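You operate a simulated robot arm through the tools that you are given. There is no shell and no other tool.

You run a simulated robot arm. Do the job below in one go: nothing can be reset, and whatever is moved stays where it is left.

## Task
Mix the vial with the yellow band in the yellow rack at low speed until its tablet is gone.
Fine: stand it back in its well, turn the mixer off and rest the yellow bung from the black block on it; leave the other vials. Set down upright: what you pick out.

The check looks at the end state, three seconds after you hand in, the way a careful person would. Anything else that was tipped, shoved, dropped, spilled or broken makes it a failure.

## Robot
A 7-joint arm with a fingered hand, fixed in place. Base frame: the origin is on the floor under the middle of its stand, x ahead of it, y to its left, z up; the work surface is at about z = 80. Lengths are in cm, angles in degrees, forces in N, time in s.
With the tool pointing down near the work surface it reaches from about 20 to 64 cm from the base axis. Its first joint turns from -115.0 to 115.0 degrees. Payload 3.1 kg.
The tool frame sits at the grasp point between the pads (the TCP): z along the fingers, y along the line on which they close. The tips reach 2.2 cm beyond it. The gripper opens to 11.2 cm; its body begins 6 cm behind the TCP. The gripper is a hand of 3 fingers: y runs from the thumb to the fingers, the wrist lies at [0, 0, -21.8] in the tool frame.
Orientation is told as [roll, pitch, yaw] about the base's x, y, z axes, in that order, counted from this pose: with the fingers straight down and closing along the base's y, the tool's x points along the base's -x, its y along +y and its z along -z.

## Interface
- The arm moves only by the tool servo_tool. Its argument "increments" is a list of rows, each a list of 6 numbers: the shift along the tool's x, y, z in mm, then the turn, a rotation vector about the tool's x, y, z in degrees. In form: [[tx, ty, tz, wx, wy, wz], ...]. A call has 1 to 20 rows; each row shifts and turns the commanded pose from where the row before left it, along the tool's axes as they then stand. Rows are played at 5 a second. More than 5 cm and 8.6 degrees between two rows, and nothing of the call is played. A pose out of reach is approached as far as the arm can. The call stops where the force on the tool passes 40 N (or 10 N more than at its start, if that is more) or the arm is blocked; 0.2 s more then pass. In this call time passes only in rows, and 0.2 s behind the last. It gives the time, the measured TCP pose, the force on the tool (base axes), the opening and the grip force at its end, in the units of the frame above (readings bear some noise), with the torque about the TCP (base axes, N m) and any sound that the robot's microphone picked up.
- Cameras (640 x 400 px; columns grow to the right, rows downward): "scene" is fixed at [5.05, 64.98, 157.34]; the picture's right is [-0.91, -0.42, 0.00], its down [-0.21, 0.45, -0.87] and it looks along [0.37, -0.79, -0.50] (base axes); focal length 356 px, centre (320, 200). "wrist" rides on the gripper at [6.6, 0.3, -8] in the tool frame; the picture's right is [-0.05, 1.00, 0.00], its down [-0.77, -0.04, -0.64] and it looks along [-0.64, -0.03, 0.77] (tool axes); focal length 275 px, centre (320, 200). There is no depth. A picture from a camera that has moved, and an enlarged one, comes with that camera's place and axes in the base frame and with its lens.
- grab_frame(camera): a new picture of that camera. The clock stands still meanwhile.
- slide_trunk(by): slides the trunk up (or, below 0, down) by that many cm; the arm rides with it, the base frame stays. It gives what a move gives, with no picture.
- finger_targets(finger1, finger2, thumb_bend): sets how far each is bent, from 0 (flat) to 100 (curled in); at 30 the hand is open as for a grip, at 70 the pads meet at the TCP. One left out holds its place. A second passes; each finger stops where it meets its share of the squeeze, and holds until it gets a number again. It is the only way to open and close the hand. It gives what a move gives, with no picture; readings hold the bend of each and the force on the fingers (four entries, about 0 where the hand has none), thumb and palm.
- zoom(camera, box): a new picture of the part [left, top, right, bottom] of that camera's present view, enlarged. The clock stands still meanwhile.
- job_done(): hands the job in; it is judged then, once.

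Nothing tells you positions but the pictures and the camera data. Unless the task says otherwise, let go and move clear before handing in.

The tools are called as a command line: name --pt "numbers of a row" for each row, then --argument value for the rest, lists and objects as JSON in quotes. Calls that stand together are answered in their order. servo_tool: Moves the arm, as the interface text tells. Its arguments: {"type":"object","properties":{"increments":{"type":"array","items":{"type":"array","items":{"type":"number"}}}},"required":["increments"]} The other tools are called the same way: slide_trunk (by) moves the trunk up or down; finger_targets (finger1, finger2, thumb_bend) moves the fingers one by one; grab_frame (camera) takes a picture; zoom (camera, box) takes an enlarged picture of a part of a camera's view; job_done () hands the job in.

At the start:

```text
time_s: 0.0
tool_pos: [47.44, -17.61, 113.97]
ee_rot: [-0.1, 0.0, 0.0]
wrist_force: [-0.1, -0.3, 0.3]
torque: [0.02, -0.02, -0.01]
width: 11.19
finger_force: 0.1
shape: jaw
bend: [30.0, 30.0, 30.0]
finger forces: [0.0, 0.1, 0.0, 0.0, 0.1, 0.0]
trunk travel left (down, up): [-75.0, 24.0]
```

scene: 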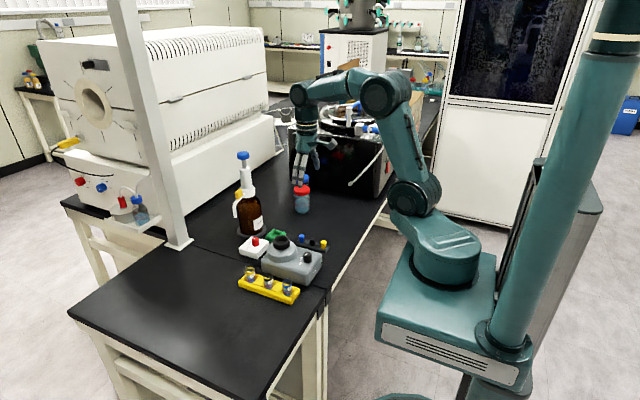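
wrist: 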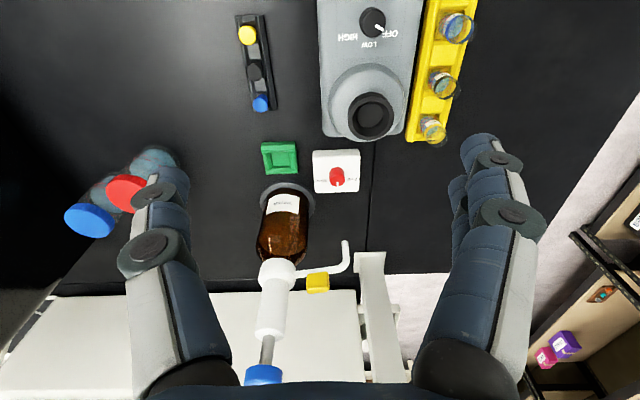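

I see a yellow rack with three vials, a grey vortex mixer with a knob (OFF/LOW/HIGH), and a black block holding yellow, black and blue bungs. I'll zoom in for details first.

zoom --camera "scene" --box '[220, 220, 340, 310]'

zoom --camera "wrist" --box '[220, 0, 480, 160]'

```text
4.44 times, centred on (280, 265) of scene
camera zoom: at [5.05, 64.98, 157.34], right [-0.91, -0.42, 0.0], down [-0.21, 0.45, -0.87], along [0.37, -0.79, -0.5], focal length 1581 px, centre (498, -89)
```

zoom: 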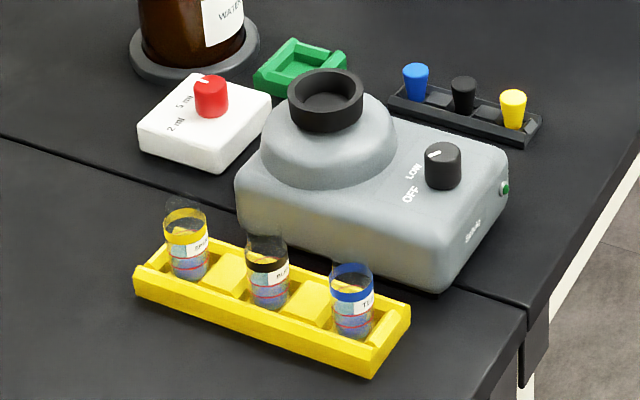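

```text
2.46 times, centred on (350, 80) of wrist
camera zoom: at [40.67, -17.44, 121.96], right [0.05, 1.0, 0.0], down [0.77, -0.04, 0.64], along [0.64, -0.03, -0.77], focal length 678 px, centre (246, 495)
```

zoom: 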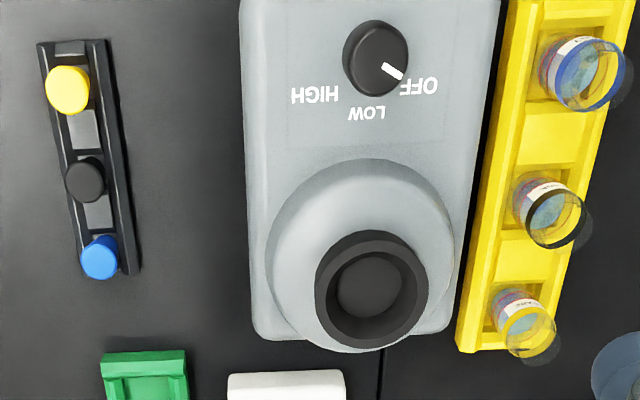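

The knob is at roughly (45, -12, 88) and points to OFF. The yellow-banded vial stands at about (59, -1) at the far end of the rack. I'll move above the knob for a closer look.

servo_tool --pt "5 14 30 0 0 0" --pt "5 14 30 0 0 0" --pt "5 14 30 0 0 0" --pt "5 14 20 0 0 0" --pt "0 0 10 0 0 0"

grab_frame --camera "wrist"

```text
time_s: 1.2
tool_pos: [45.41, -12.05, 102.05]
ee_rot: [0.0, 0.0, 0.1]
wrist_force: [0.3, -0.9, 0.7]
torque: [0.0, -0.02, 0.0]
width: 11.18
finger_force: 0.0
shape: jaw
bend: [30.0, 30.0, 30.0]
finger forces: [0.1, 0.0, 0.0, 0.0, 0.0, 0.1]
trunk travel left (down, up): [-75.0, 24.0]
```

```text
taken
camera wrist: at [38.75, -11.86, 110.04], right [0.05, 1.0, 0.0], down [0.77, -0.04, 0.64], along [0.64, -0.03, -0.77], focal length 275 px, centre (320, 200)
```

wrist: 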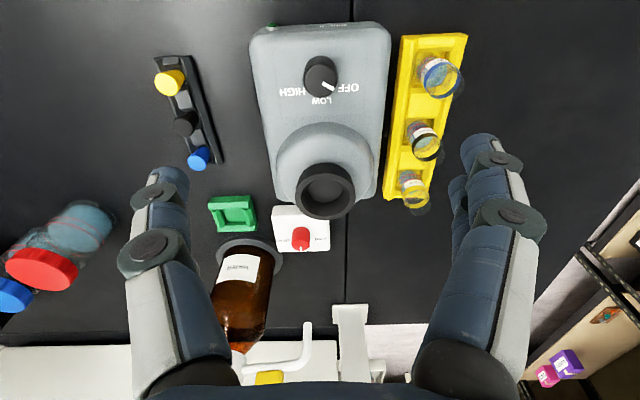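

The knob is now in clear view near the top of the wrist picture. I'll zoom in to read the pointer and labels and to locate the vials, cup and bungs precisely.

zoom --camera "wrist" --box '[250, 20, 410, 120]'

zoom --camera "wrist" --box '[270, 30, 478, 220]'

zoom --camera "wrist" --box '[140, 40, 260, 180]'

zoom --camera "scene" --box '[235, 225, 335, 305]'

```text
4.00 times, centred on (330, 70) of wrist
camera zoom: at [38.75, -11.86, 110.04], right [0.05, 1.0, 0.0], down [0.77, -0.04, 0.64], along [0.64, -0.03, -0.77], focal length 1101 px, centre (280, 720)
```

zoom: 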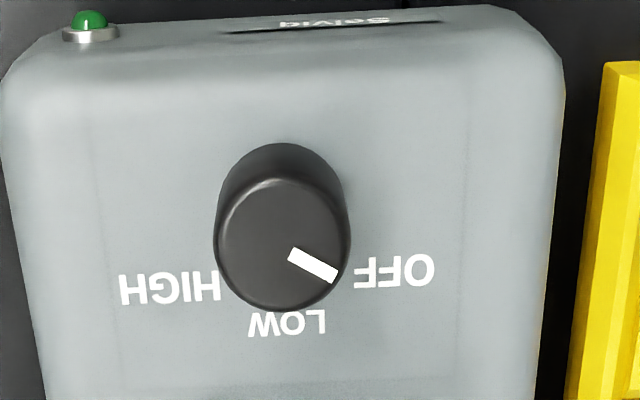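

```text
2.11 times, centred on (374, 125) of wrist
camera zoom: at [38.75, -11.86, 110.04], right [0.05, 1.0, 0.0], down [0.77, -0.04, 0.64], along [0.64, -0.03, -0.77], focal length 580 px, centre (206, 358)
```

zoom: 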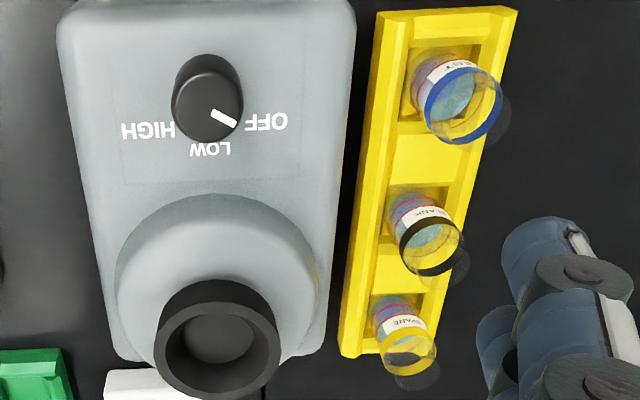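

```text
2.86 times, centred on (200, 110) of wrist
camera zoom: at [38.75, -11.86, 110.04], right [0.05, 1.0, 0.0], down [0.77, -0.04, 0.64], along [0.64, -0.03, -0.77], focal length 786 px, centre (663, 457)
```

zoom: 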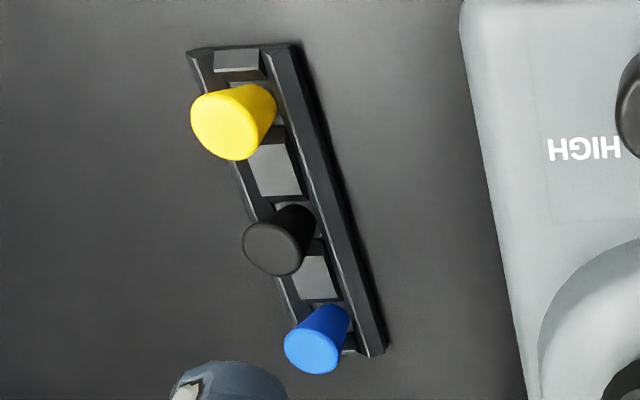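

```text
5.00 times, centred on (285, 265) of scene
camera zoom: at [5.05, 64.98, 157.34], right [-0.91, -0.42, 0.0], down [-0.21, 0.45, -0.87], along [0.37, -0.79, -0.5], focal length 1779 px, centre (495, -125)
```

zoom: 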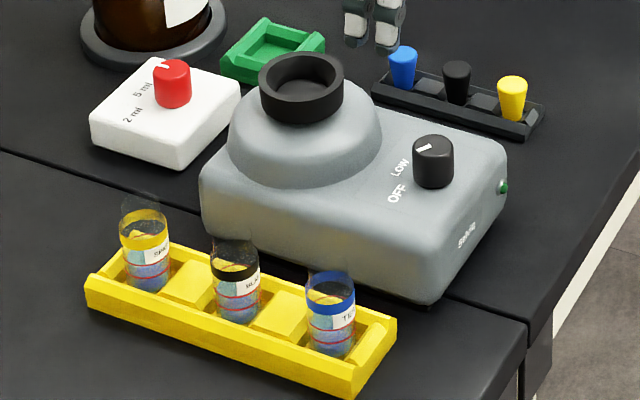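

Knob top is about (45.2, -12.1, 87.9) with a diameter of about 2.5 cm. Before going down I'll pre-bend the fingers to see how the opening and the tip geometry relate.

finger_targets --finger1 52 --finger2 52 --thumb_bend 52

grab_frame --camera "wrist"

zoom --camera "scene" --box '[230, 130, 390, 290]'

```text
time_s: 2.2
tool_pos: [45.37, -12.03, 102.11]
ee_rot: [-0.1, 0.0, 0.0]
wrist_force: [-0.3, 0.8, 0.1]
torque: [-0.02, 0.03, -0.01]
width: 4.99
finger_force: 0.0
shape: fingers
bend: [52.0, 52.0, 52.0]
finger forces: [0.1, 0.0, 0.1, 0.0, 0.0, 0.0]
trunk travel left (down, up): [-75.0, 24.0]
```

```text
taken
camera wrist: at [38.74, -11.84, 110.08], right [0.05, 1.0, 0.0], down [0.77, -0.04, 0.64], along [0.64, -0.03, -0.77], focal length 275 px, centre (320, 200)
```

wrist: 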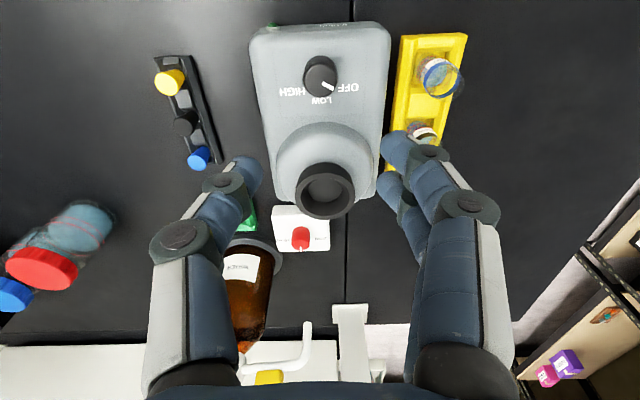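

```text
2.50 times, centred on (310, 210) of scene
camera zoom: at [5.05, 64.98, 157.34], right [-0.91, -0.42, 0.0], down [-0.21, 0.45, -0.87], along [0.37, -0.79, -0.5], focal length 889 px, centre (345, 175)
```

zoom: 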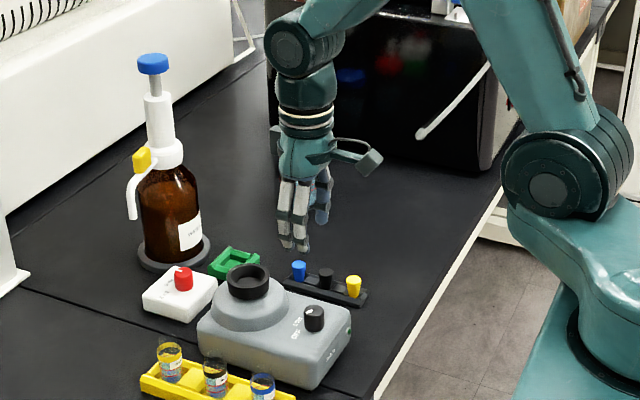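

The hand geometry is clear: thumb on the -y side and two adjacent fingers on the +y side, with width about 0.28 cm per bend unit. I'll pre-rotate -30° (the OFF to LOW turn is about 57° clockwise from above) and go down to just above the knob to check the alignment.

servo_tool --pt "1.5 0 15 0 0 -7.5" --pt "0 0 15 0 0 -7.5" --pt "0 0 15 0 0 -7.5" --pt "0 0 15 0 0 -7.5" --pt "0 0 10 0 0 0"

grab_frame --camera "wrist"

zoom --camera "scene" --box '[235, 180, 355, 300]'

```text
time_s: 3.4
tool_pos: [45.33, -12.07, 95.0]
ee_rot: [-0.1, -0.1, 30.1]
wrist_force: [-0.2, 0.1, -0.1]
torque: [-0.04, -0.02, -0.02]
width: 5.01
finger_force: 0.1
shape: fingers
bend: [52.0, 52.0, 52.0]
finger forces: [0.0, 0.0, 0.0, 0.0, 0.0, 0.0]
trunk travel left (down, up): [-75.0, 24.0]
```

```text
taken
camera wrist: at [39.22, -15.2, 102.96], right [-0.46, 0.89, 0.0], down [0.69, 0.36, 0.64], along [0.56, 0.29, -0.77], focal length 275 px, centre (320, 200)
```

wrist: 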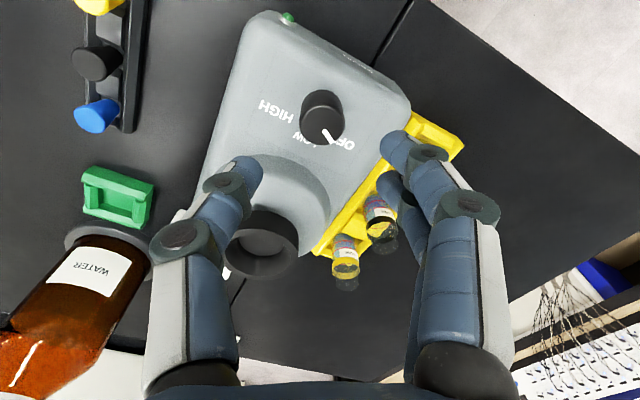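

```text
3.33 times, centred on (295, 240) of scene
camera zoom: at [5.05, 64.98, 157.34], right [-0.91, -0.42, 0.0], down [-0.21, 0.45, -0.87], along [0.37, -0.79, -0.5], focal length 1186 px, centre (403, 67)
```

zoom: 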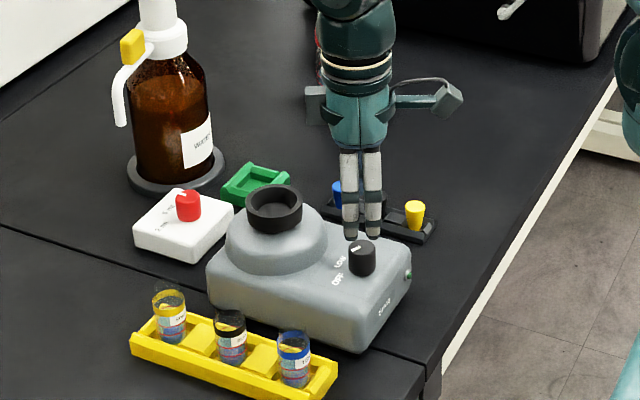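

The hand hovers just above the knob. I'll zoom to measure the knob centre more exactly from here.

zoom --camera "wrist" --box '[272, 70, 372, 160]'

```text
4.44 times, centred on (322, 115) of wrist
camera zoom: at [39.22, -15.2, 102.96], right [-0.46, 0.89, 0.0], down [0.69, 0.36, 0.64], along [0.56, 0.29, -0.77], focal length 1224 px, centre (311, 578)
```

zoom: 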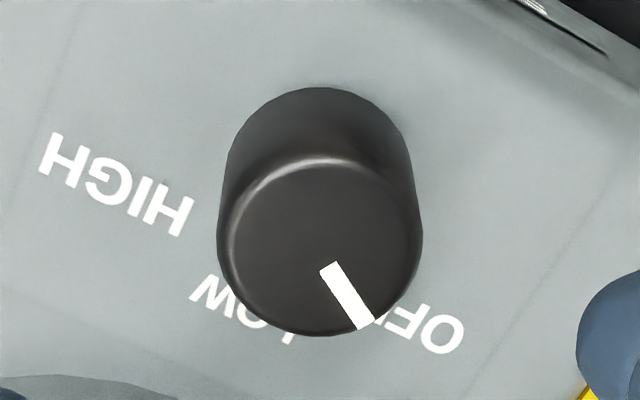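

The TCP is centred over the knob to within about 1 mm. Next I go down so the tips straddle the knob without touching the mixer top.

servo_tool --pt "0 0 15 0 0 0" --pt "0 0 15 0 0 0" --pt "0 0 15 0 0 0" --pt "0 0 10 0 0 0" --pt "0 0 5 0 0 0"

grab_frame --camera "wrist"

zoom --camera "scene" --box '[235, 200, 355, 300]'

```text
time_s: 4.6
tool_pos: [45.22, -12.05, 89.11]
ee_rot: [-0.1, -0.1, 30.1]
wrist_force: [-0.1, 0.1, 2.0]
torque: [0.04, 0.02, -0.01]
width: 5.0
finger_force: 1.1
shape: fingers
bend: [52.0, 52.0, 52.0]
finger forces: [1.0, 0.8, 0.1, 0.1, 0.3, 0.1]
trunk travel left (down, up): [-75.0, 24.0]
```

```text
taken
camera wrist: at [39.23, -15.22, 96.96], right [-0.46, 0.89, 0.0], down [0.68, 0.36, 0.64], along [0.57, 0.29, -0.77], focal length 275 px, centre (320, 200)
```

wrist: 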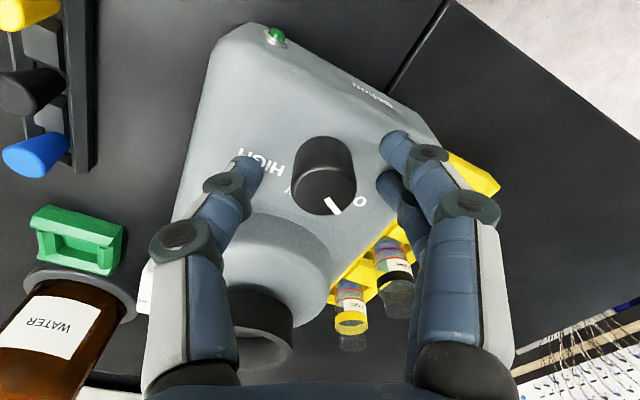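

```text
4.00 times, centred on (295, 250) of scene
camera zoom: at [5.05, 64.98, 157.34], right [-0.91, -0.42, 0.0], down [-0.21, 0.45, -0.87], along [0.37, -0.79, -0.5], focal length 1423 px, centre (420, 0)
```

zoom: 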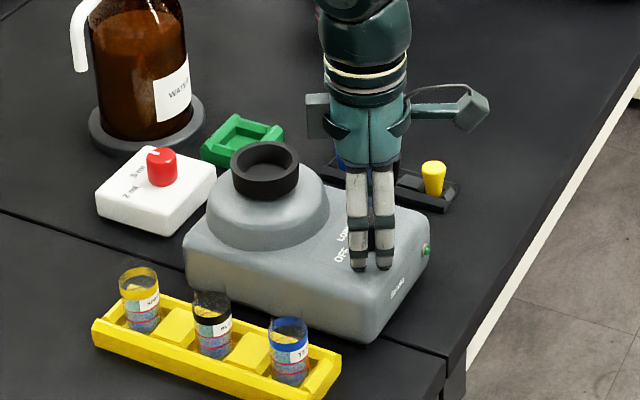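

The fingertips just brush the mixer top (about 2 N), so I'll lift 4 mm and then close gently on the knob.

servo_tool --pt "0 0 -4 0 0 0" --pt "0 0 0 0 0 0"

finger_targets --finger1 59 --finger2 59 --thumb_bend 59

grab_frame --camera "wrist"

```text
time_s: 5.2
tool_pos: [45.26, -12.02, 89.44]
ee_rot: [0.1, 0.0, 30.1]
wrist_force: [-0.3, -0.2, -0.2]
torque: [-0.02, 0.02, 0.01]
width: 5.01
finger_force: 0.0
shape: fingers
bend: [52.0, 52.0, 52.0]
finger forces: [0.0, 0.0, 0.0, 0.1, 0.0, 0.0]
trunk travel left (down, up): [-75.0, 24.0]
```

```text
time_s: 6.2
tool_pos: [45.2, -12.04, 89.45]
ee_rot: [-0.1, -0.1, 30.1]
wrist_force: [-0.1, 0.0, -0.3]
torque: [0.02, 0.01, 0.01]
width: 3.02
finger_force: 0.1
shape: fingers
bend: [59.0, 59.0, 59.0]
finger forces: [0.0, 0.0, 0.0, 0.1, 0.0, 0.0]
trunk travel left (down, up): [-75.0, 24.0]
```

```text
taken
camera wrist: at [39.28, -15.2, 97.38], right [-0.46, 0.89, 0.0], down [0.69, 0.35, 0.64], along [0.56, 0.29, -0.77], focal length 275 px, centre (320, 200)
```

wrist: 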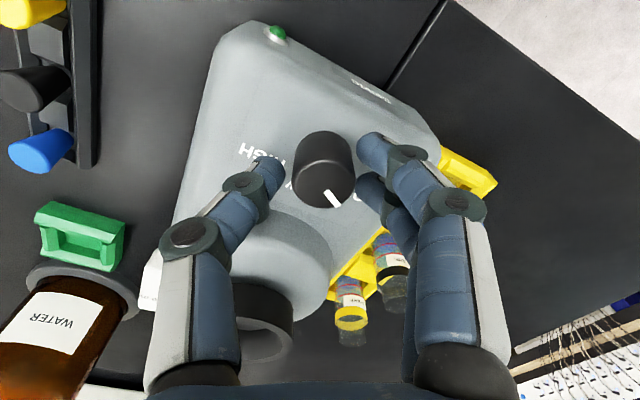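

The knob sits centred between the pads, so I close onto it.

finger_targets --finger1 66 --finger2 66 --thumb_bend 66

grab_frame --camera "wrist"

```text
time_s: 7.2
tool_pos: [45.18, -11.88, 89.5]
ee_rot: [-0.1, -0.1, 30.0]
wrist_force: [-0.5, 0.4, -1.6]
torque: [0.0, -0.01, -0.03]
width: 2.12
finger_force: 2.8
shape: fingers
bend: [62.0, 63.0, 64.0]
finger forces: [2.4, 1.5, 0.0, 0.0, 3.1, 0.0]
trunk travel left (down, up): [-75.0, 24.0]
```

```text
taken
camera wrist: at [39.28, -15.19, 97.38], right [-0.46, 0.89, 0.0], down [0.69, 0.35, 0.64], along [0.56, 0.29, -0.77], focal length 275 px, centre (320, 200)
```

wrist: 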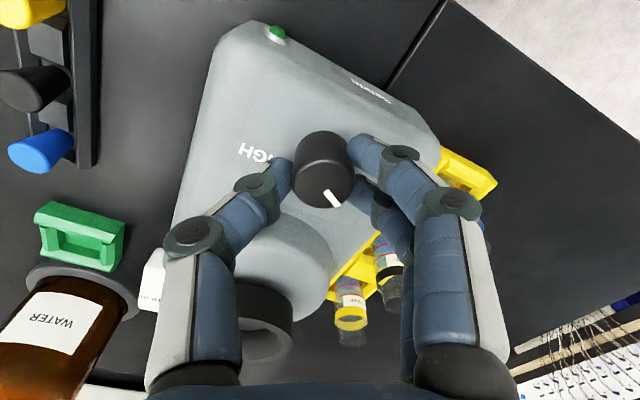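

The knob is gripped at about 3 N. Now I start turning clockwise (tool +z) toward LOW, watching the torque and sound.

servo_tool --pt "0 0 0 0 0 6" --pt "0 0 0 0 0 6" --pt "0 0 0 0 0 6" --pt "0 0 0 0 0 6"

zoom --camera "wrist" --box '[240, 110, 400, 240]'

```text
time_s: 8.2
tool_pos: [45.11, -12.02, 89.47]
ee_rot: [0.0, 0.0, 5.9]
wrist_force: [0.2, -0.4, 0.3]
torque: [-0.01, 0.03, 0.02]
width: 2.1
finger_force: 3.9
shape: fingers
bend: [63.0, 64.0, 64.0]
finger forces: [2.3, 1.2, 0.1, 0.0, 4.4, 0.1]
trunk travel left (down, up): [-75.0, 24.0]
```

```text
3.08 times, centred on (320, 175) of wrist
camera zoom: at [38.51, -12.5, 97.34], right [-0.06, 1.0, 0.0], down [0.77, 0.04, 0.64], along [0.64, 0.04, -0.77], focal length 847 px, centre (320, 277)
```

zoom: 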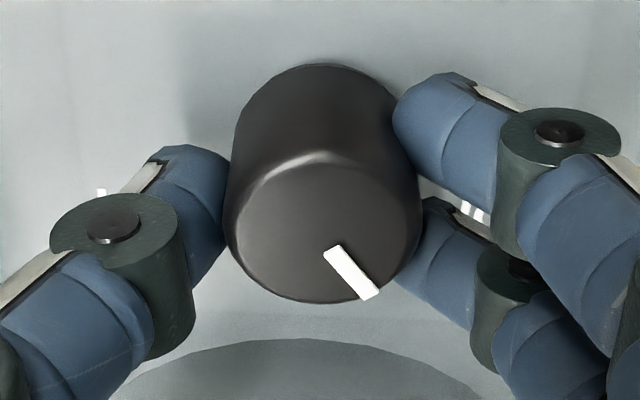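

The knob is turning with the hand (pointer now about 52° around, having started at about 31°). I continue toward LOW.

servo_tool --pt "0 0 0 0 0 6" --pt "0 0 0 0 0 6" --pt "0 0 0 0 0 6" --pt "0 0 0 0 0 6"

zoom --camera "wrist" --box '[240, 110, 400, 240]'

zoom --camera "scene" --box '[235, 200, 355, 300]'

```text
time_s: 9.2
tool_pos: [45.26, -12.04, 89.34]
ee_rot: [0.1, 0.0, -18.1]
wrist_force: [-0.7, -2.2, 0.4]
torque: [-0.04, 0.0, -0.01]
width: 2.1
finger_force: 4.4
shape: fingers
bend: [63.0, 64.0, 64.0]
finger forces: [2.1, 1.3, 0.1, 0.0, 4.6, 0.0]
trunk travel left (down, up): [-75.0, 24.0]
```

```text
3.08 times, centred on (320, 175) of wrist
camera zoom: at [38.91, -9.81, 97.34], right [0.35, 0.94, 0.0], down [0.72, -0.27, 0.64], along [0.59, -0.23, -0.77], focal length 847 px, centre (320, 277)
```

zoom: 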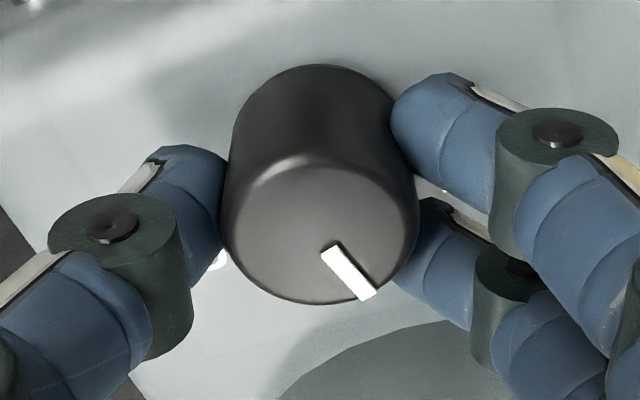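

```text
4.00 times, centred on (295, 250) of scene
camera zoom: at [5.05, 64.98, 157.34], right [-0.91, -0.42, 0.0], down [-0.21, 0.45, -0.87], along [0.37, -0.79, -0.5], focal length 1423 px, centre (420, 0)
```

zoom: 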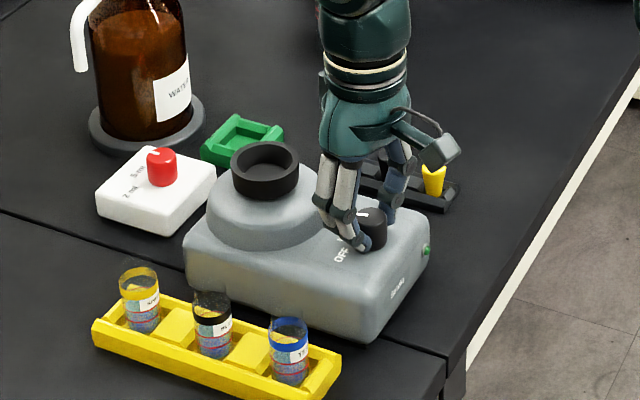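

The pointer is now about 76° around, close to LOW at about 87°. I turn a little further in small steps.

servo_tool --pt "0 0 0 0 0 4" --pt "0 0 0 0 0 4" --pt "0 0 0 0 0 0"

grab_frame --camera "wrist"

zoom --camera "wrist" --box '[240, 110, 400, 240]'

```text
time_s: 10.0
tool_pos: [45.11, -12.09, 89.42]
ee_rot: [-0.1, 0.0, -26.0]
wrist_force: [0.6, -3.0, -1.1]
torque: [-0.05, -0.01, -0.03]
width: 2.09
finger_force: 3.8
shape: fingers
bend: [63.0, 64.0, 64.0]
finger forces: [1.8, 1.3, 0.1, 0.0, 4.7, 0.1]
trunk travel left (down, up): [-75.0, 24.0]
```

```text
taken
camera wrist: at [39.28, -8.98, 97.36], right [0.48, 0.88, 0.0], down [0.68, -0.37, 0.64], along [0.56, -0.31, -0.77], focal length 275 px, centre (320, 200)
```

wrist: 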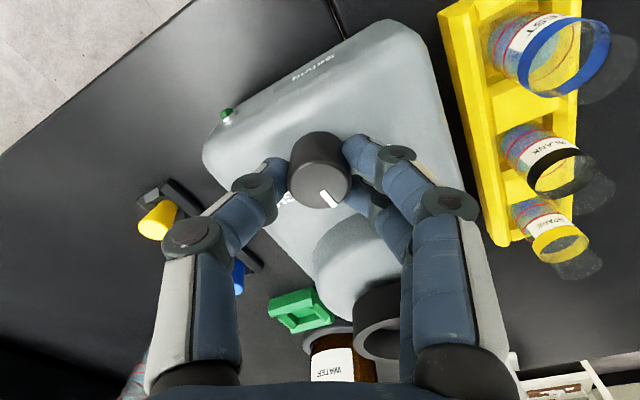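

```text
3.08 times, centred on (320, 175) of wrist
camera zoom: at [39.28, -8.98, 97.36], right [0.48, 0.88, 0.0], down [0.68, -0.37, 0.64], along [0.56, -0.31, -0.77], focal length 847 px, centre (320, 277)
```

zoom: 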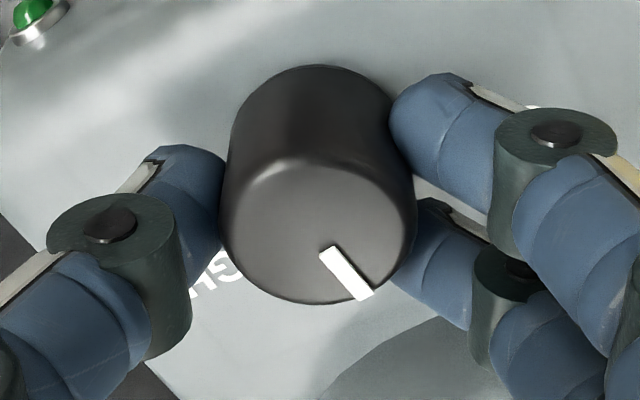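

The pointer is now about 84° around. A few more degrees should line it up with LOW.

servo_tool --pt "0 0 0 0 0 4" --pt "0 0 0 0 0 0" --pt "0 0 0 0 0 0"

finger_targets --finger1 55 --finger2 55 --thumb_bend 55

zoom --camera "wrist" --box '[240, 110, 400, 240]'

```text
time_s: 10.8
tool_pos: [45.2, -12.02, 89.35]
ee_rot: [0.0, 0.0, -30.0]
wrist_force: [-0.6, -1.9, -2.7]
torque: [-0.07, 0.02, -0.01]
width: 2.06
finger_force: 3.6
shape: fingers
bend: [63.0, 64.0, 64.0]
finger forces: [1.7, 1.4, 0.0, 0.1, 4.8, 0.1]
trunk travel left (down, up): [-75.0, 24.0]
```

```text
time_s: 11.8
tool_pos: [45.11, -12.0, 89.52]
ee_rot: [0.0, 0.1, -30.0]
wrist_force: [-0.4, 0.2, -0.2]
torque: [-0.02, 0.0, -0.01]
width: 4.03
finger_force: 0.0
shape: fingers
bend: [55.0, 55.0, 55.0]
finger forces: [0.0, 0.0, 0.0, 0.1, 0.0, 0.1]
trunk travel left (down, up): [-75.0, 24.0]
```

```text
3.08 times, centred on (320, 175) of wrist
camera zoom: at [39.52, -8.55, 97.39], right [0.54, 0.84, 0.0], down [0.65, -0.42, 0.64], along [0.54, -0.34, -0.77], focal length 847 px, centre (320, 277)
```

zoom: 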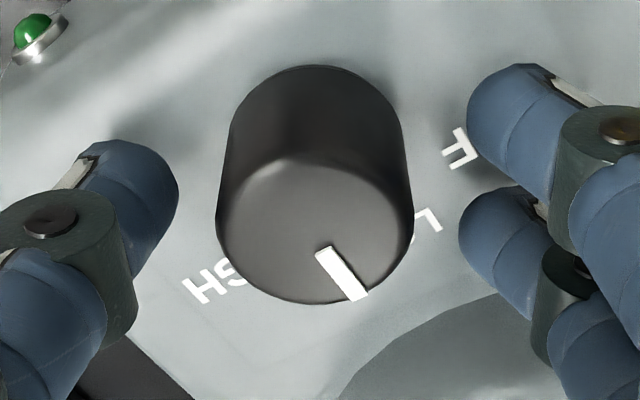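

Released; the pointer reads about 88° and points at LOW. I lift clear and verify from above.

servo_tool --pt "0 0 -15 0 0 0" --pt "0 0 -30 0 0 -7.5" --pt "0 0 -30 0 0 -7.5" --pt "0 0 -30 0 0 -7.5" --pt "0 0 -15 0 0 -7.5"

grab_frame --camera "wrist"

zoom --camera "wrist" --box '[250, 0, 450, 130]'

zoom --camera "scene" --box '[235, 225, 335, 305]'

```text
time_s: 13.0
tool_pos: [45.29, -12.01, 101.4]
ee_rot: [0.1, -0.1, 0.1]
wrist_force: [0.6, -0.6, -0.1]
torque: [0.02, -0.03, -0.02]
width: 4.03
finger_force: 0.1
shape: fingers
bend: [55.0, 55.0, 55.0]
finger forces: [0.0, 0.1, 0.0, 0.0, 0.0, 0.0]
trunk travel left (down, up): [-75.0, 24.0]
```

```text
taken
camera wrist: at [38.59, -11.82, 109.4], right [0.04, 1.0, 0.0], down [0.77, -0.03, 0.64], along [0.63, -0.03, -0.77], focal length 275 px, centre (320, 200)
```

wrist: 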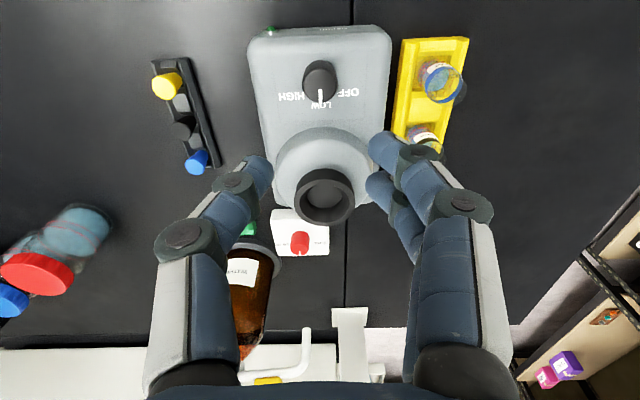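

```text
3.08 times, centred on (350, 65) of wrist
camera zoom: at [38.59, -11.82, 109.4], right [0.04, 1.0, 0.0], down [0.77, -0.03, 0.64], along [0.63, -0.03, -0.77], focal length 847 px, centre (228, 615)
```

zoom: 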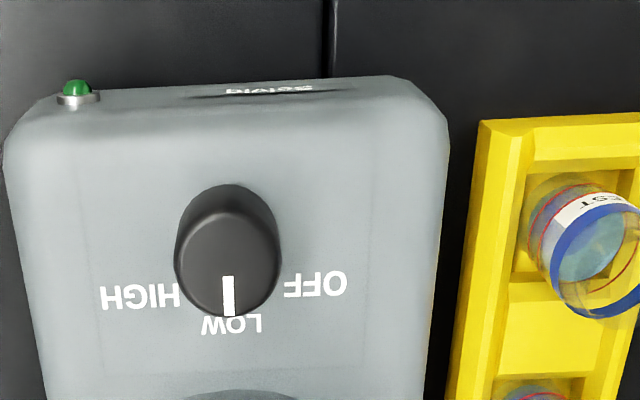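

```text
5.00 times, centred on (285, 265) of scene
camera zoom: at [5.05, 64.98, 157.34], right [-0.91, -0.42, 0.0], down [-0.21, 0.45, -0.87], along [0.37, -0.79, -0.5], focal length 1779 px, centre (495, -125)
```

zoom: 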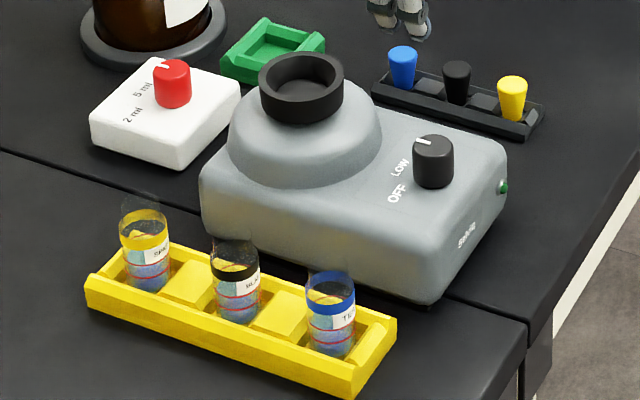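

LOW is set exactly. Now I look closely at the yellow-banded vial and its tablet, before moving the hand above it.

zoom --camera "scene" --box '[245, 258, 305, 303]'

servo_tool --pt "-20 15 -5 0 0 0" --pt "-30 25 0 0 0 0" --pt "-30 25 0 0 0 0" --pt "-30 25 0 0 0 0" --pt "-20 20 0 0 0 0" --pt "0 0 0 0 0 0"

grab_frame --camera "wrist"

```text
8.89 times, centred on (275, 280) of scene
camera zoom: at [5.05, 64.98, 157.34], right [-0.91, -0.42, 0.0], down [-0.21, 0.45, -0.87], along [0.37, -0.79, -0.5], focal length 3162 px, centre (720, -516)
```

zoom: 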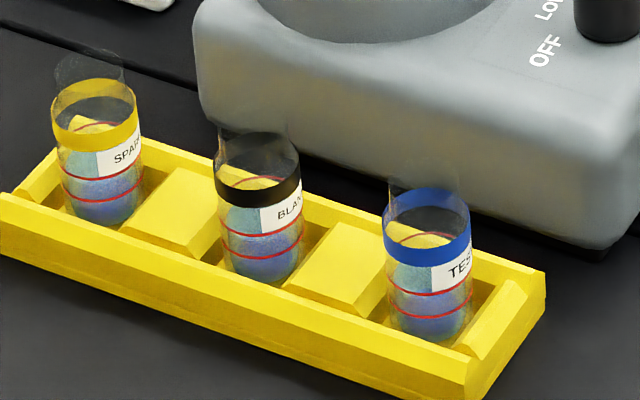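

```text
time_s: 14.4
tool_pos: [58.28, -0.88, 101.82]
ee_rot: [0.0, 0.0, 0.0]
wrist_force: [0.8, 0.1, 0.5]
torque: [-0.01, 0.0, -0.02]
width: 4.04
finger_force: 0.1
shape: fingers
bend: [55.0, 55.0, 55.0]
finger forces: [0.0, 0.0, 0.1, 0.1, 0.0, 0.1]
trunk travel left (down, up): [-75.0, 24.0]
```

```text
taken
camera wrist: at [51.56, -0.86, 109.89], right [0.05, 1.0, 0.0], down [0.77, -0.04, 0.64], along [0.64, -0.03, -0.77], focal length 275 px, centre (320, 200)
```

wrist: 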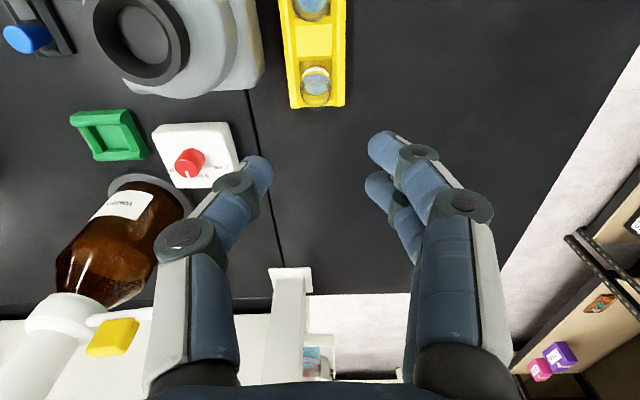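

The yellow-banded vial (labelled SPARE, with a tablet inside) is below. I zoom to place it precisely.

zoom --camera "wrist" --box '[260, 20, 370, 120]'

```text
4.00 times, centred on (315, 70) of wrist
camera zoom: at [51.56, -0.86, 109.89], right [0.05, 1.0, 0.0], down [0.77, -0.04, 0.64], along [0.64, -0.03, -0.77], focal length 1101 px, centre (340, 720)
```

zoom: 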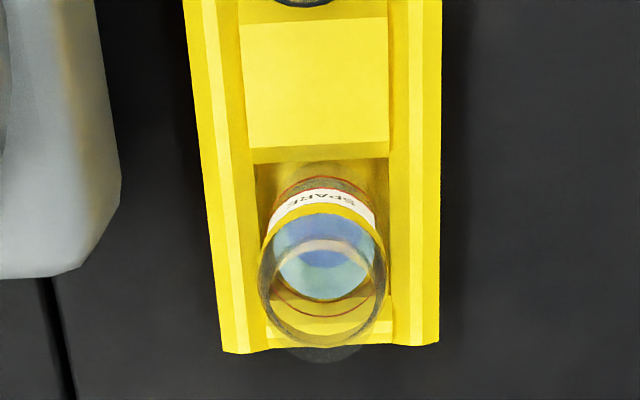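

I triangulate the vial at about (59.65, -1.6), with its band top near z=84.6 and a diameter of about 2.75 cm. I'll move above it with a slight yaw to keep the thumb clear of the mixer, then look again from closer.

servo_tool --pt "-7 -4 20 0 0 0" --pt "-7 -3 20 0 0 0" --pt "0 0 20 0 0 -7.5" --pt "0 0 18 0 0 -7.5" --pt "0 0 0 0 0 0"

grab_frame --camera "wrist"

zoom --camera "scene" --box '[225, 210, 335, 305]'

```text
time_s: 15.6
tool_pos: [59.69, -1.73, 94.1]
ee_rot: [-0.1, 0.0, 15.1]
wrist_force: [-0.3, 0.2, -0.8]
torque: [-0.02, 0.0, 0.0]
width: 4.03
finger_force: 0.0
shape: fingers
bend: [55.0, 55.0, 55.0]
finger forces: [0.0, 0.0, 0.0, 0.1, 0.0, 0.0]
trunk travel left (down, up): [-75.0, 24.0]
```

```text
taken
camera wrist: at [53.08, -3.22, 102.11], right [-0.22, 0.98, 0.0], down [0.75, 0.17, 0.64], along [0.62, 0.14, -0.77], focal length 275 px, centre (320, 200)
```

wrist: 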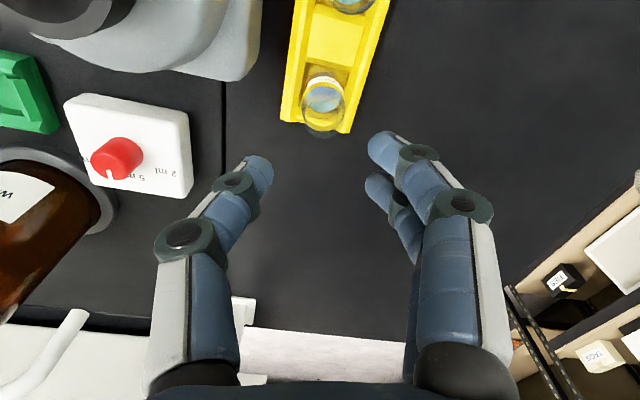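

```text
4.21 times, centred on (280, 258) of scene
camera zoom: at [5.05, 64.98, 157.34], right [-0.91, -0.42, 0.0], down [-0.21, 0.45, -0.87], along [0.37, -0.79, -0.5], focal length 1498 px, centre (488, -42)
```

zoom: 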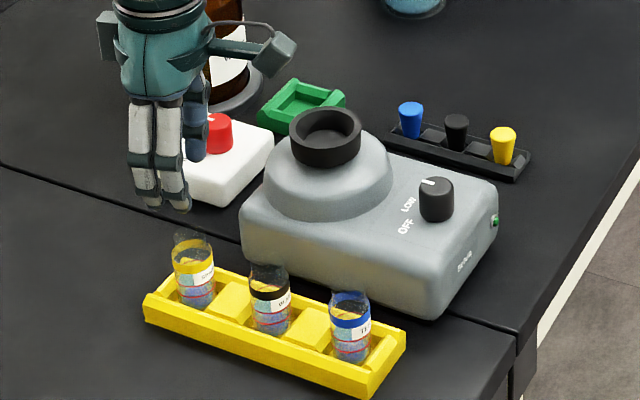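

zoom --camera "wrist" --box '[270, 55, 380, 145]'

```text
4.44 times, centred on (325, 100) of wrist
camera zoom: at [53.08, -3.22, 102.11], right [-0.22, 0.98, 0.0], down [0.75, 0.17, 0.64], along [0.62, 0.14, -0.77], focal length 1224 px, centre (298, 644)
```

zoom: 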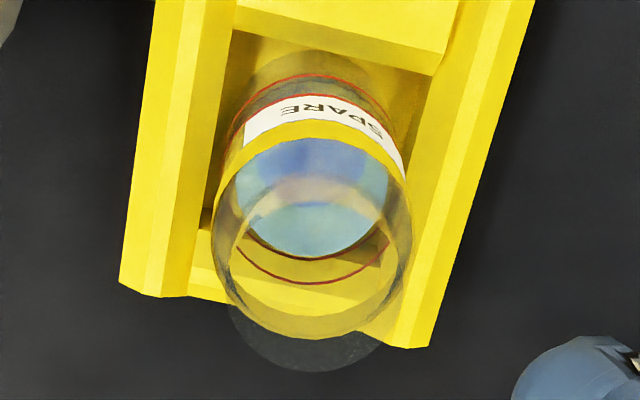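

The vial axis is at about (59.7, -1.6): a body of about 2.9 cm diameter up to z≈84.6, with a narrower clear neck above to about 86.7. The hand is centred within 2 mm, so I lower toward the grasp height and check on the way.

servo_tool --pt "0 1.5 20 0 0 0" --pt "0 0 20 0 0 0" --pt "0 0 20 0 0 0" --pt "0 0 15 0 0 0" --pt "0 0 0 0 0 0"

grab_frame --camera "wrist"

zoom --camera "scene" --box '[225, 210, 335, 305]'

```text
time_s: 16.8
tool_pos: [59.6, -1.7, 86.58]
ee_rot: [0.0, 0.0, 15.0]
wrist_force: [0.4, -1.0, -0.2]
torque: [-0.03, -0.02, 0.0]
width: 4.03
finger_force: 0.2
shape: fingers
bend: [55.0, 55.0, 55.0]
finger forces: [0.0, 0.0, 0.0, 0.1, 0.0, 0.0]
trunk travel left (down, up): [-75.0, 24.0]
```

```text
taken
camera wrist: at [52.95, -3.18, 94.63], right [-0.21, 0.98, 0.0], down [0.75, 0.17, 0.64], along [0.62, 0.14, -0.77], focal length 275 px, centre (320, 200)
```

wrist: 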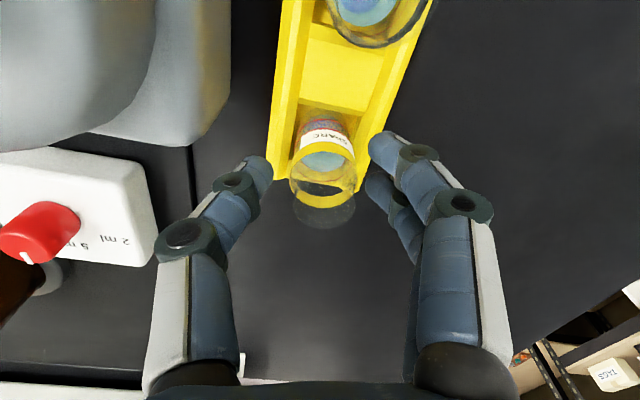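

```text
4.21 times, centred on (280, 258) of scene
camera zoom: at [5.05, 64.98, 157.34], right [-0.91, -0.42, 0.0], down [-0.21, 0.45, -0.87], along [0.37, -0.79, -0.5], focal length 1498 px, centre (488, -42)
```

zoom: 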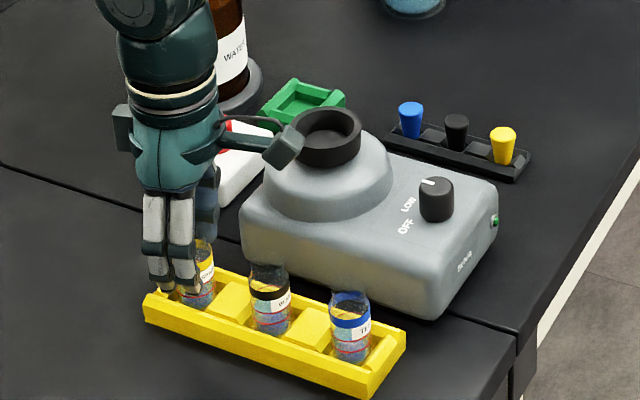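

zoom --camera "wrist" --box '[240, 100, 440, 235]'

```text
2.96 times, centred on (340, 168) of wrist
camera zoom: at [52.95, -3.18, 94.63], right [-0.21, 0.98, 0.0], down [0.75, 0.17, 0.64], along [0.62, 0.14, -0.77], focal length 816 px, centre (261, 296)
```

zoom: 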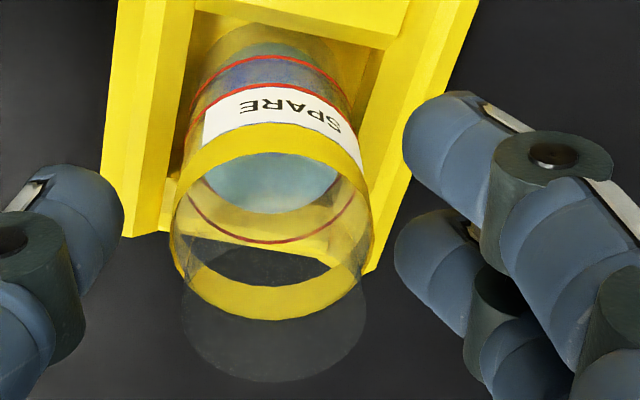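

The vial is centred within about 1.5 mm. I go down the last 16 mm (tips stay above the rack walls).

servo_tool --pt "-0.5 1.5 6 0 0 0" --pt "0 0 5 0 0 0" --pt "0 0 5 0 0 0" --pt "0 0 0 0 0 0"

zoom --camera "wrist" --box '[220, 100, 440, 260]'

zoom --camera "scene" --box '[235, 235, 315, 305]'

```text
time_s: 17.8
tool_pos: [59.57, -1.48, 85.03]
ee_rot: [0.0, 0.0, 15.1]
wrist_force: [0.5, -0.3, 1.4]
torque: [-0.01, 0.01, 0.0]
width: 4.06
finger_force: 0.1
shape: fingers
bend: [55.0, 55.0, 55.0]
finger forces: [0.0, 0.0, 0.1, 0.0, 0.0, 0.0]
trunk travel left (down, up): [-75.0, 24.0]
```

```text
2.50 times, centred on (330, 180) of wrist
camera zoom: at [53.04, -3.0, 93.01], right [-0.21, 0.98, 0.0], down [0.75, 0.17, 0.64], along [0.62, 0.14, -0.77], focal length 688 px, centre (295, 250)
```

zoom: 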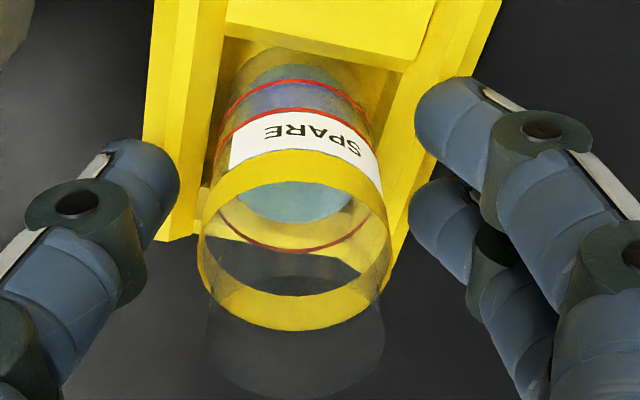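

```text
5.71 times, centred on (275, 270) of scene
camera zoom: at [5.05, 64.98, 157.34], right [-0.91, -0.42, 0.0], down [-0.21, 0.45, -0.87], along [0.37, -0.79, -0.5], focal length 2033 px, centre (577, -200)
```

zoom: 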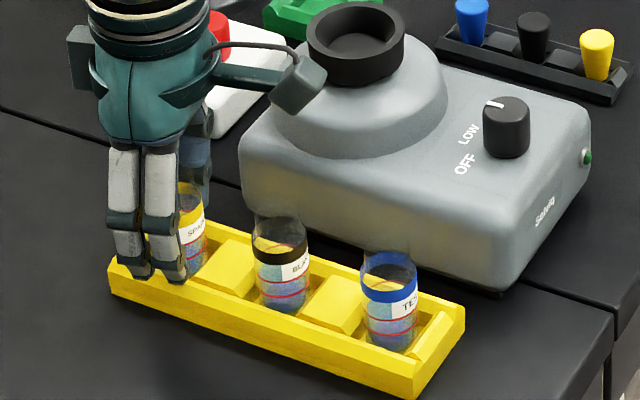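

The vial is centred between thumb and fingers, and nothing is touching. I close gently.

finger_targets --finger1 63 --finger2 63 --thumb_bend 63

zoom --camera "wrist" --box '[220, 100, 440, 260]'

```text
time_s: 18.8
tool_pos: [59.5, -1.54, 85.04]
ee_rot: [0.0, 0.0, 15.2]
wrist_force: [-0.7, -1.1, 0.2]
torque: [0.03, 0.0, 0.01]
width: 2.3
finger_force: 1.4
shape: fingers
bend: [61.0, 62.0, 62.0]
finger forces: [0.8, 0.7, 0.0, 0.0, 1.3, 0.1]
trunk travel left (down, up): [-75.0, 24.0]
```

```text
2.50 times, centred on (330, 180) of wrist
camera zoom: at [53.04, -3.01, 93.01], right [-0.21, 0.98, 0.0], down [0.75, 0.17, 0.64], along [0.62, 0.14, -0.77], focal length 688 px, centre (295, 250)
```

zoom: 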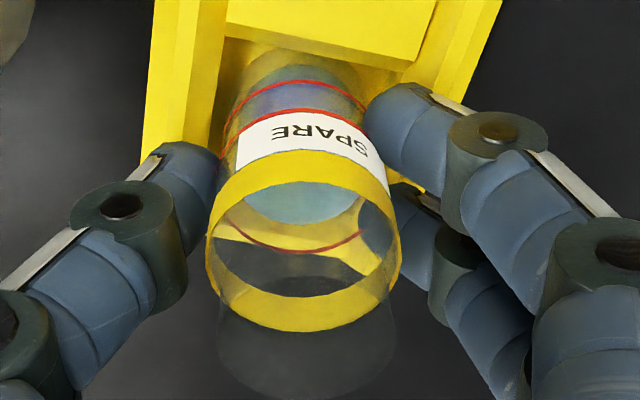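

The pads touch the vial lightly (about 1.4 N). I firm up the grip a bit before lifting.

finger_targets --finger1 66 --finger2 66 --thumb_bend 66

servo_tool --pt "0 0 -4 0 0 0" --pt "0 0 -4 0 0 0" --pt "0 0 -4 0 0 0" --pt "0 0 0 0 0 0"

zoom --camera "wrist" --box '[220, 100, 440, 260]'

zoom --camera "scene" --box '[235, 235, 315, 305]'

```text
time_s: 19.8
tool_pos: [59.58, -1.49, 85.11]
ee_rot: [0.0, 0.0, 15.1]
wrist_force: [0.1, 0.2, -0.1]
torque: [-0.01, 0.01, -0.03]
width: 2.16
finger_force: 4.1
shape: fingers
bend: [62.0, 63.0, 64.0]
finger forces: [2.2, 1.9, 0.0, 0.1, 3.9, 0.0]
trunk travel left (down, up): [-75.0, 24.0]
```

```text
time_s: 20.8
tool_pos: [59.6, -1.38, 86.24]
ee_rot: [0.0, 0.0, 15.0]
wrist_force: [-1.0, -0.9, -0.2]
torque: [-0.01, 0.03, 0.0]
width: 2.16
finger_force: 3.9
shape: fingers
bend: [62.0, 63.0, 64.0]
finger forces: [2.3, 2.0, 0.0, 0.0, 4.0, 0.0]
trunk travel left (down, up): [-75.0, 24.0]
```

```text
2.50 times, centred on (330, 180) of wrist
camera zoom: at [53.08, -3.0, 94.22], right [-0.21, 0.98, 0.0], down [0.75, 0.17, 0.64], along [0.62, 0.14, -0.77], focal length 688 px, centre (295, 250)
```

zoom: 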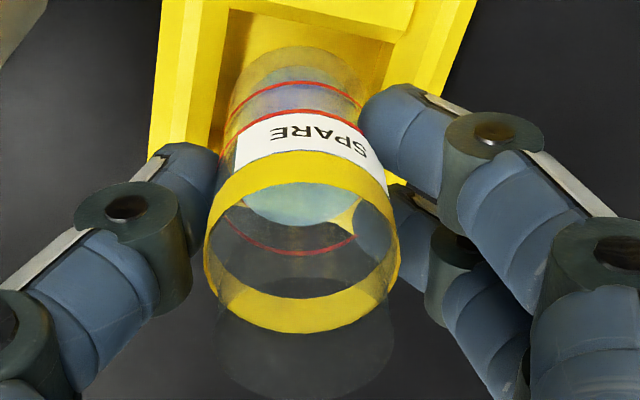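

```text
5.71 times, centred on (275, 270) of scene
camera zoom: at [5.05, 64.98, 157.34], right [-0.91, -0.42, 0.0], down [-0.21, 0.45, -0.87], along [0.37, -0.79, -0.5], focal length 2033 px, centre (577, -200)
```

zoom: 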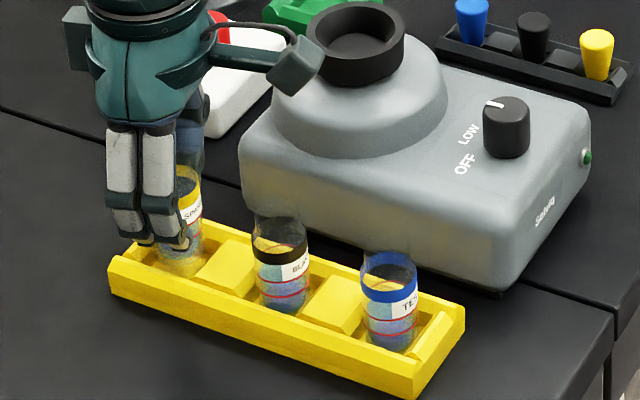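

The vial lifts cleanly with the hand (grip about 4 N). I raise it smoothly, then carry it over toward the mixer cup at about (54.4, -12.15, rim z≈90).

servo_tool --pt "0 0 -6 0 0 0" --pt "0 0 -12 0 0 0" --pt "0 0 -12 0 0 0" --pt "0 0 -12 0 0 0" --pt "0 0 -12 0 0 0" --pt "0 0 -12 0 0 0" --pt "0 0 -12 0 0 0" --pt "0 0 -12 0 0 0" --pt "0 0 -12 0 0 0" --pt "0 0 -12 0 0 0" --pt "0 0 -8 0 0 0" --pt "0 0 -4 0 0 0" --pt "0 0 0 0 0 0"

grab_frame --camera "wrist"

zoom --camera "scene" --box '[225, 200, 335, 305]'

```text
time_s: 23.6
tool_pos: [59.63, -1.26, 98.76]
ee_rot: [0.0, -0.1, 15.1]
wrist_force: [0.3, 0.5, -0.7]
torque: [0.03, -0.01, 0.0]
width: 2.17
finger_force: 3.9
shape: fingers
bend: [62.0, 63.0, 64.0]
finger forces: [2.2, 1.9, 0.0, 0.0, 4.0, 0.0]
trunk travel left (down, up): [-75.0, 24.0]
```

```text
taken
camera wrist: at [53.05, -2.85, 106.76], right [-0.21, 0.98, 0.0], down [0.75, 0.17, 0.64], along [0.62, 0.14, -0.77], focal length 275 px, centre (320, 200)
```

wrist: 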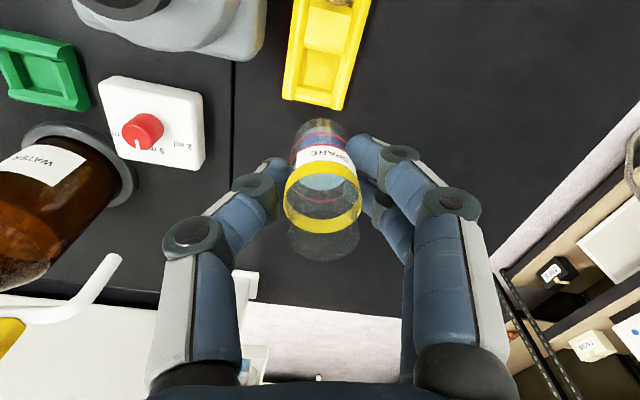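

```text
3.81 times, centred on (280, 252) of scene
camera zoom: at [5.05, 64.98, 157.34], right [-0.91, -0.42, 0.0], down [-0.21, 0.45, -0.87], along [0.37, -0.79, -0.5], focal length 1355 px, centre (472, 0)
```

zoom: 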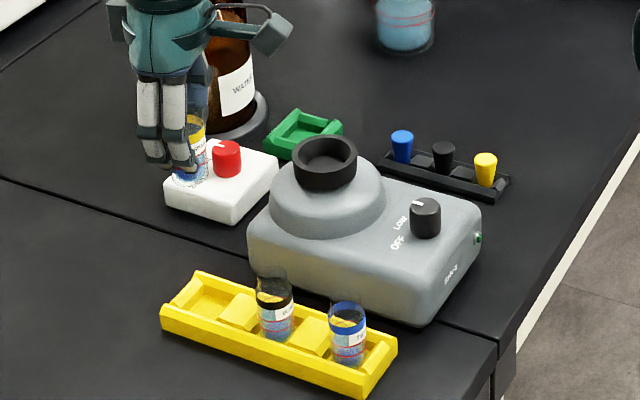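

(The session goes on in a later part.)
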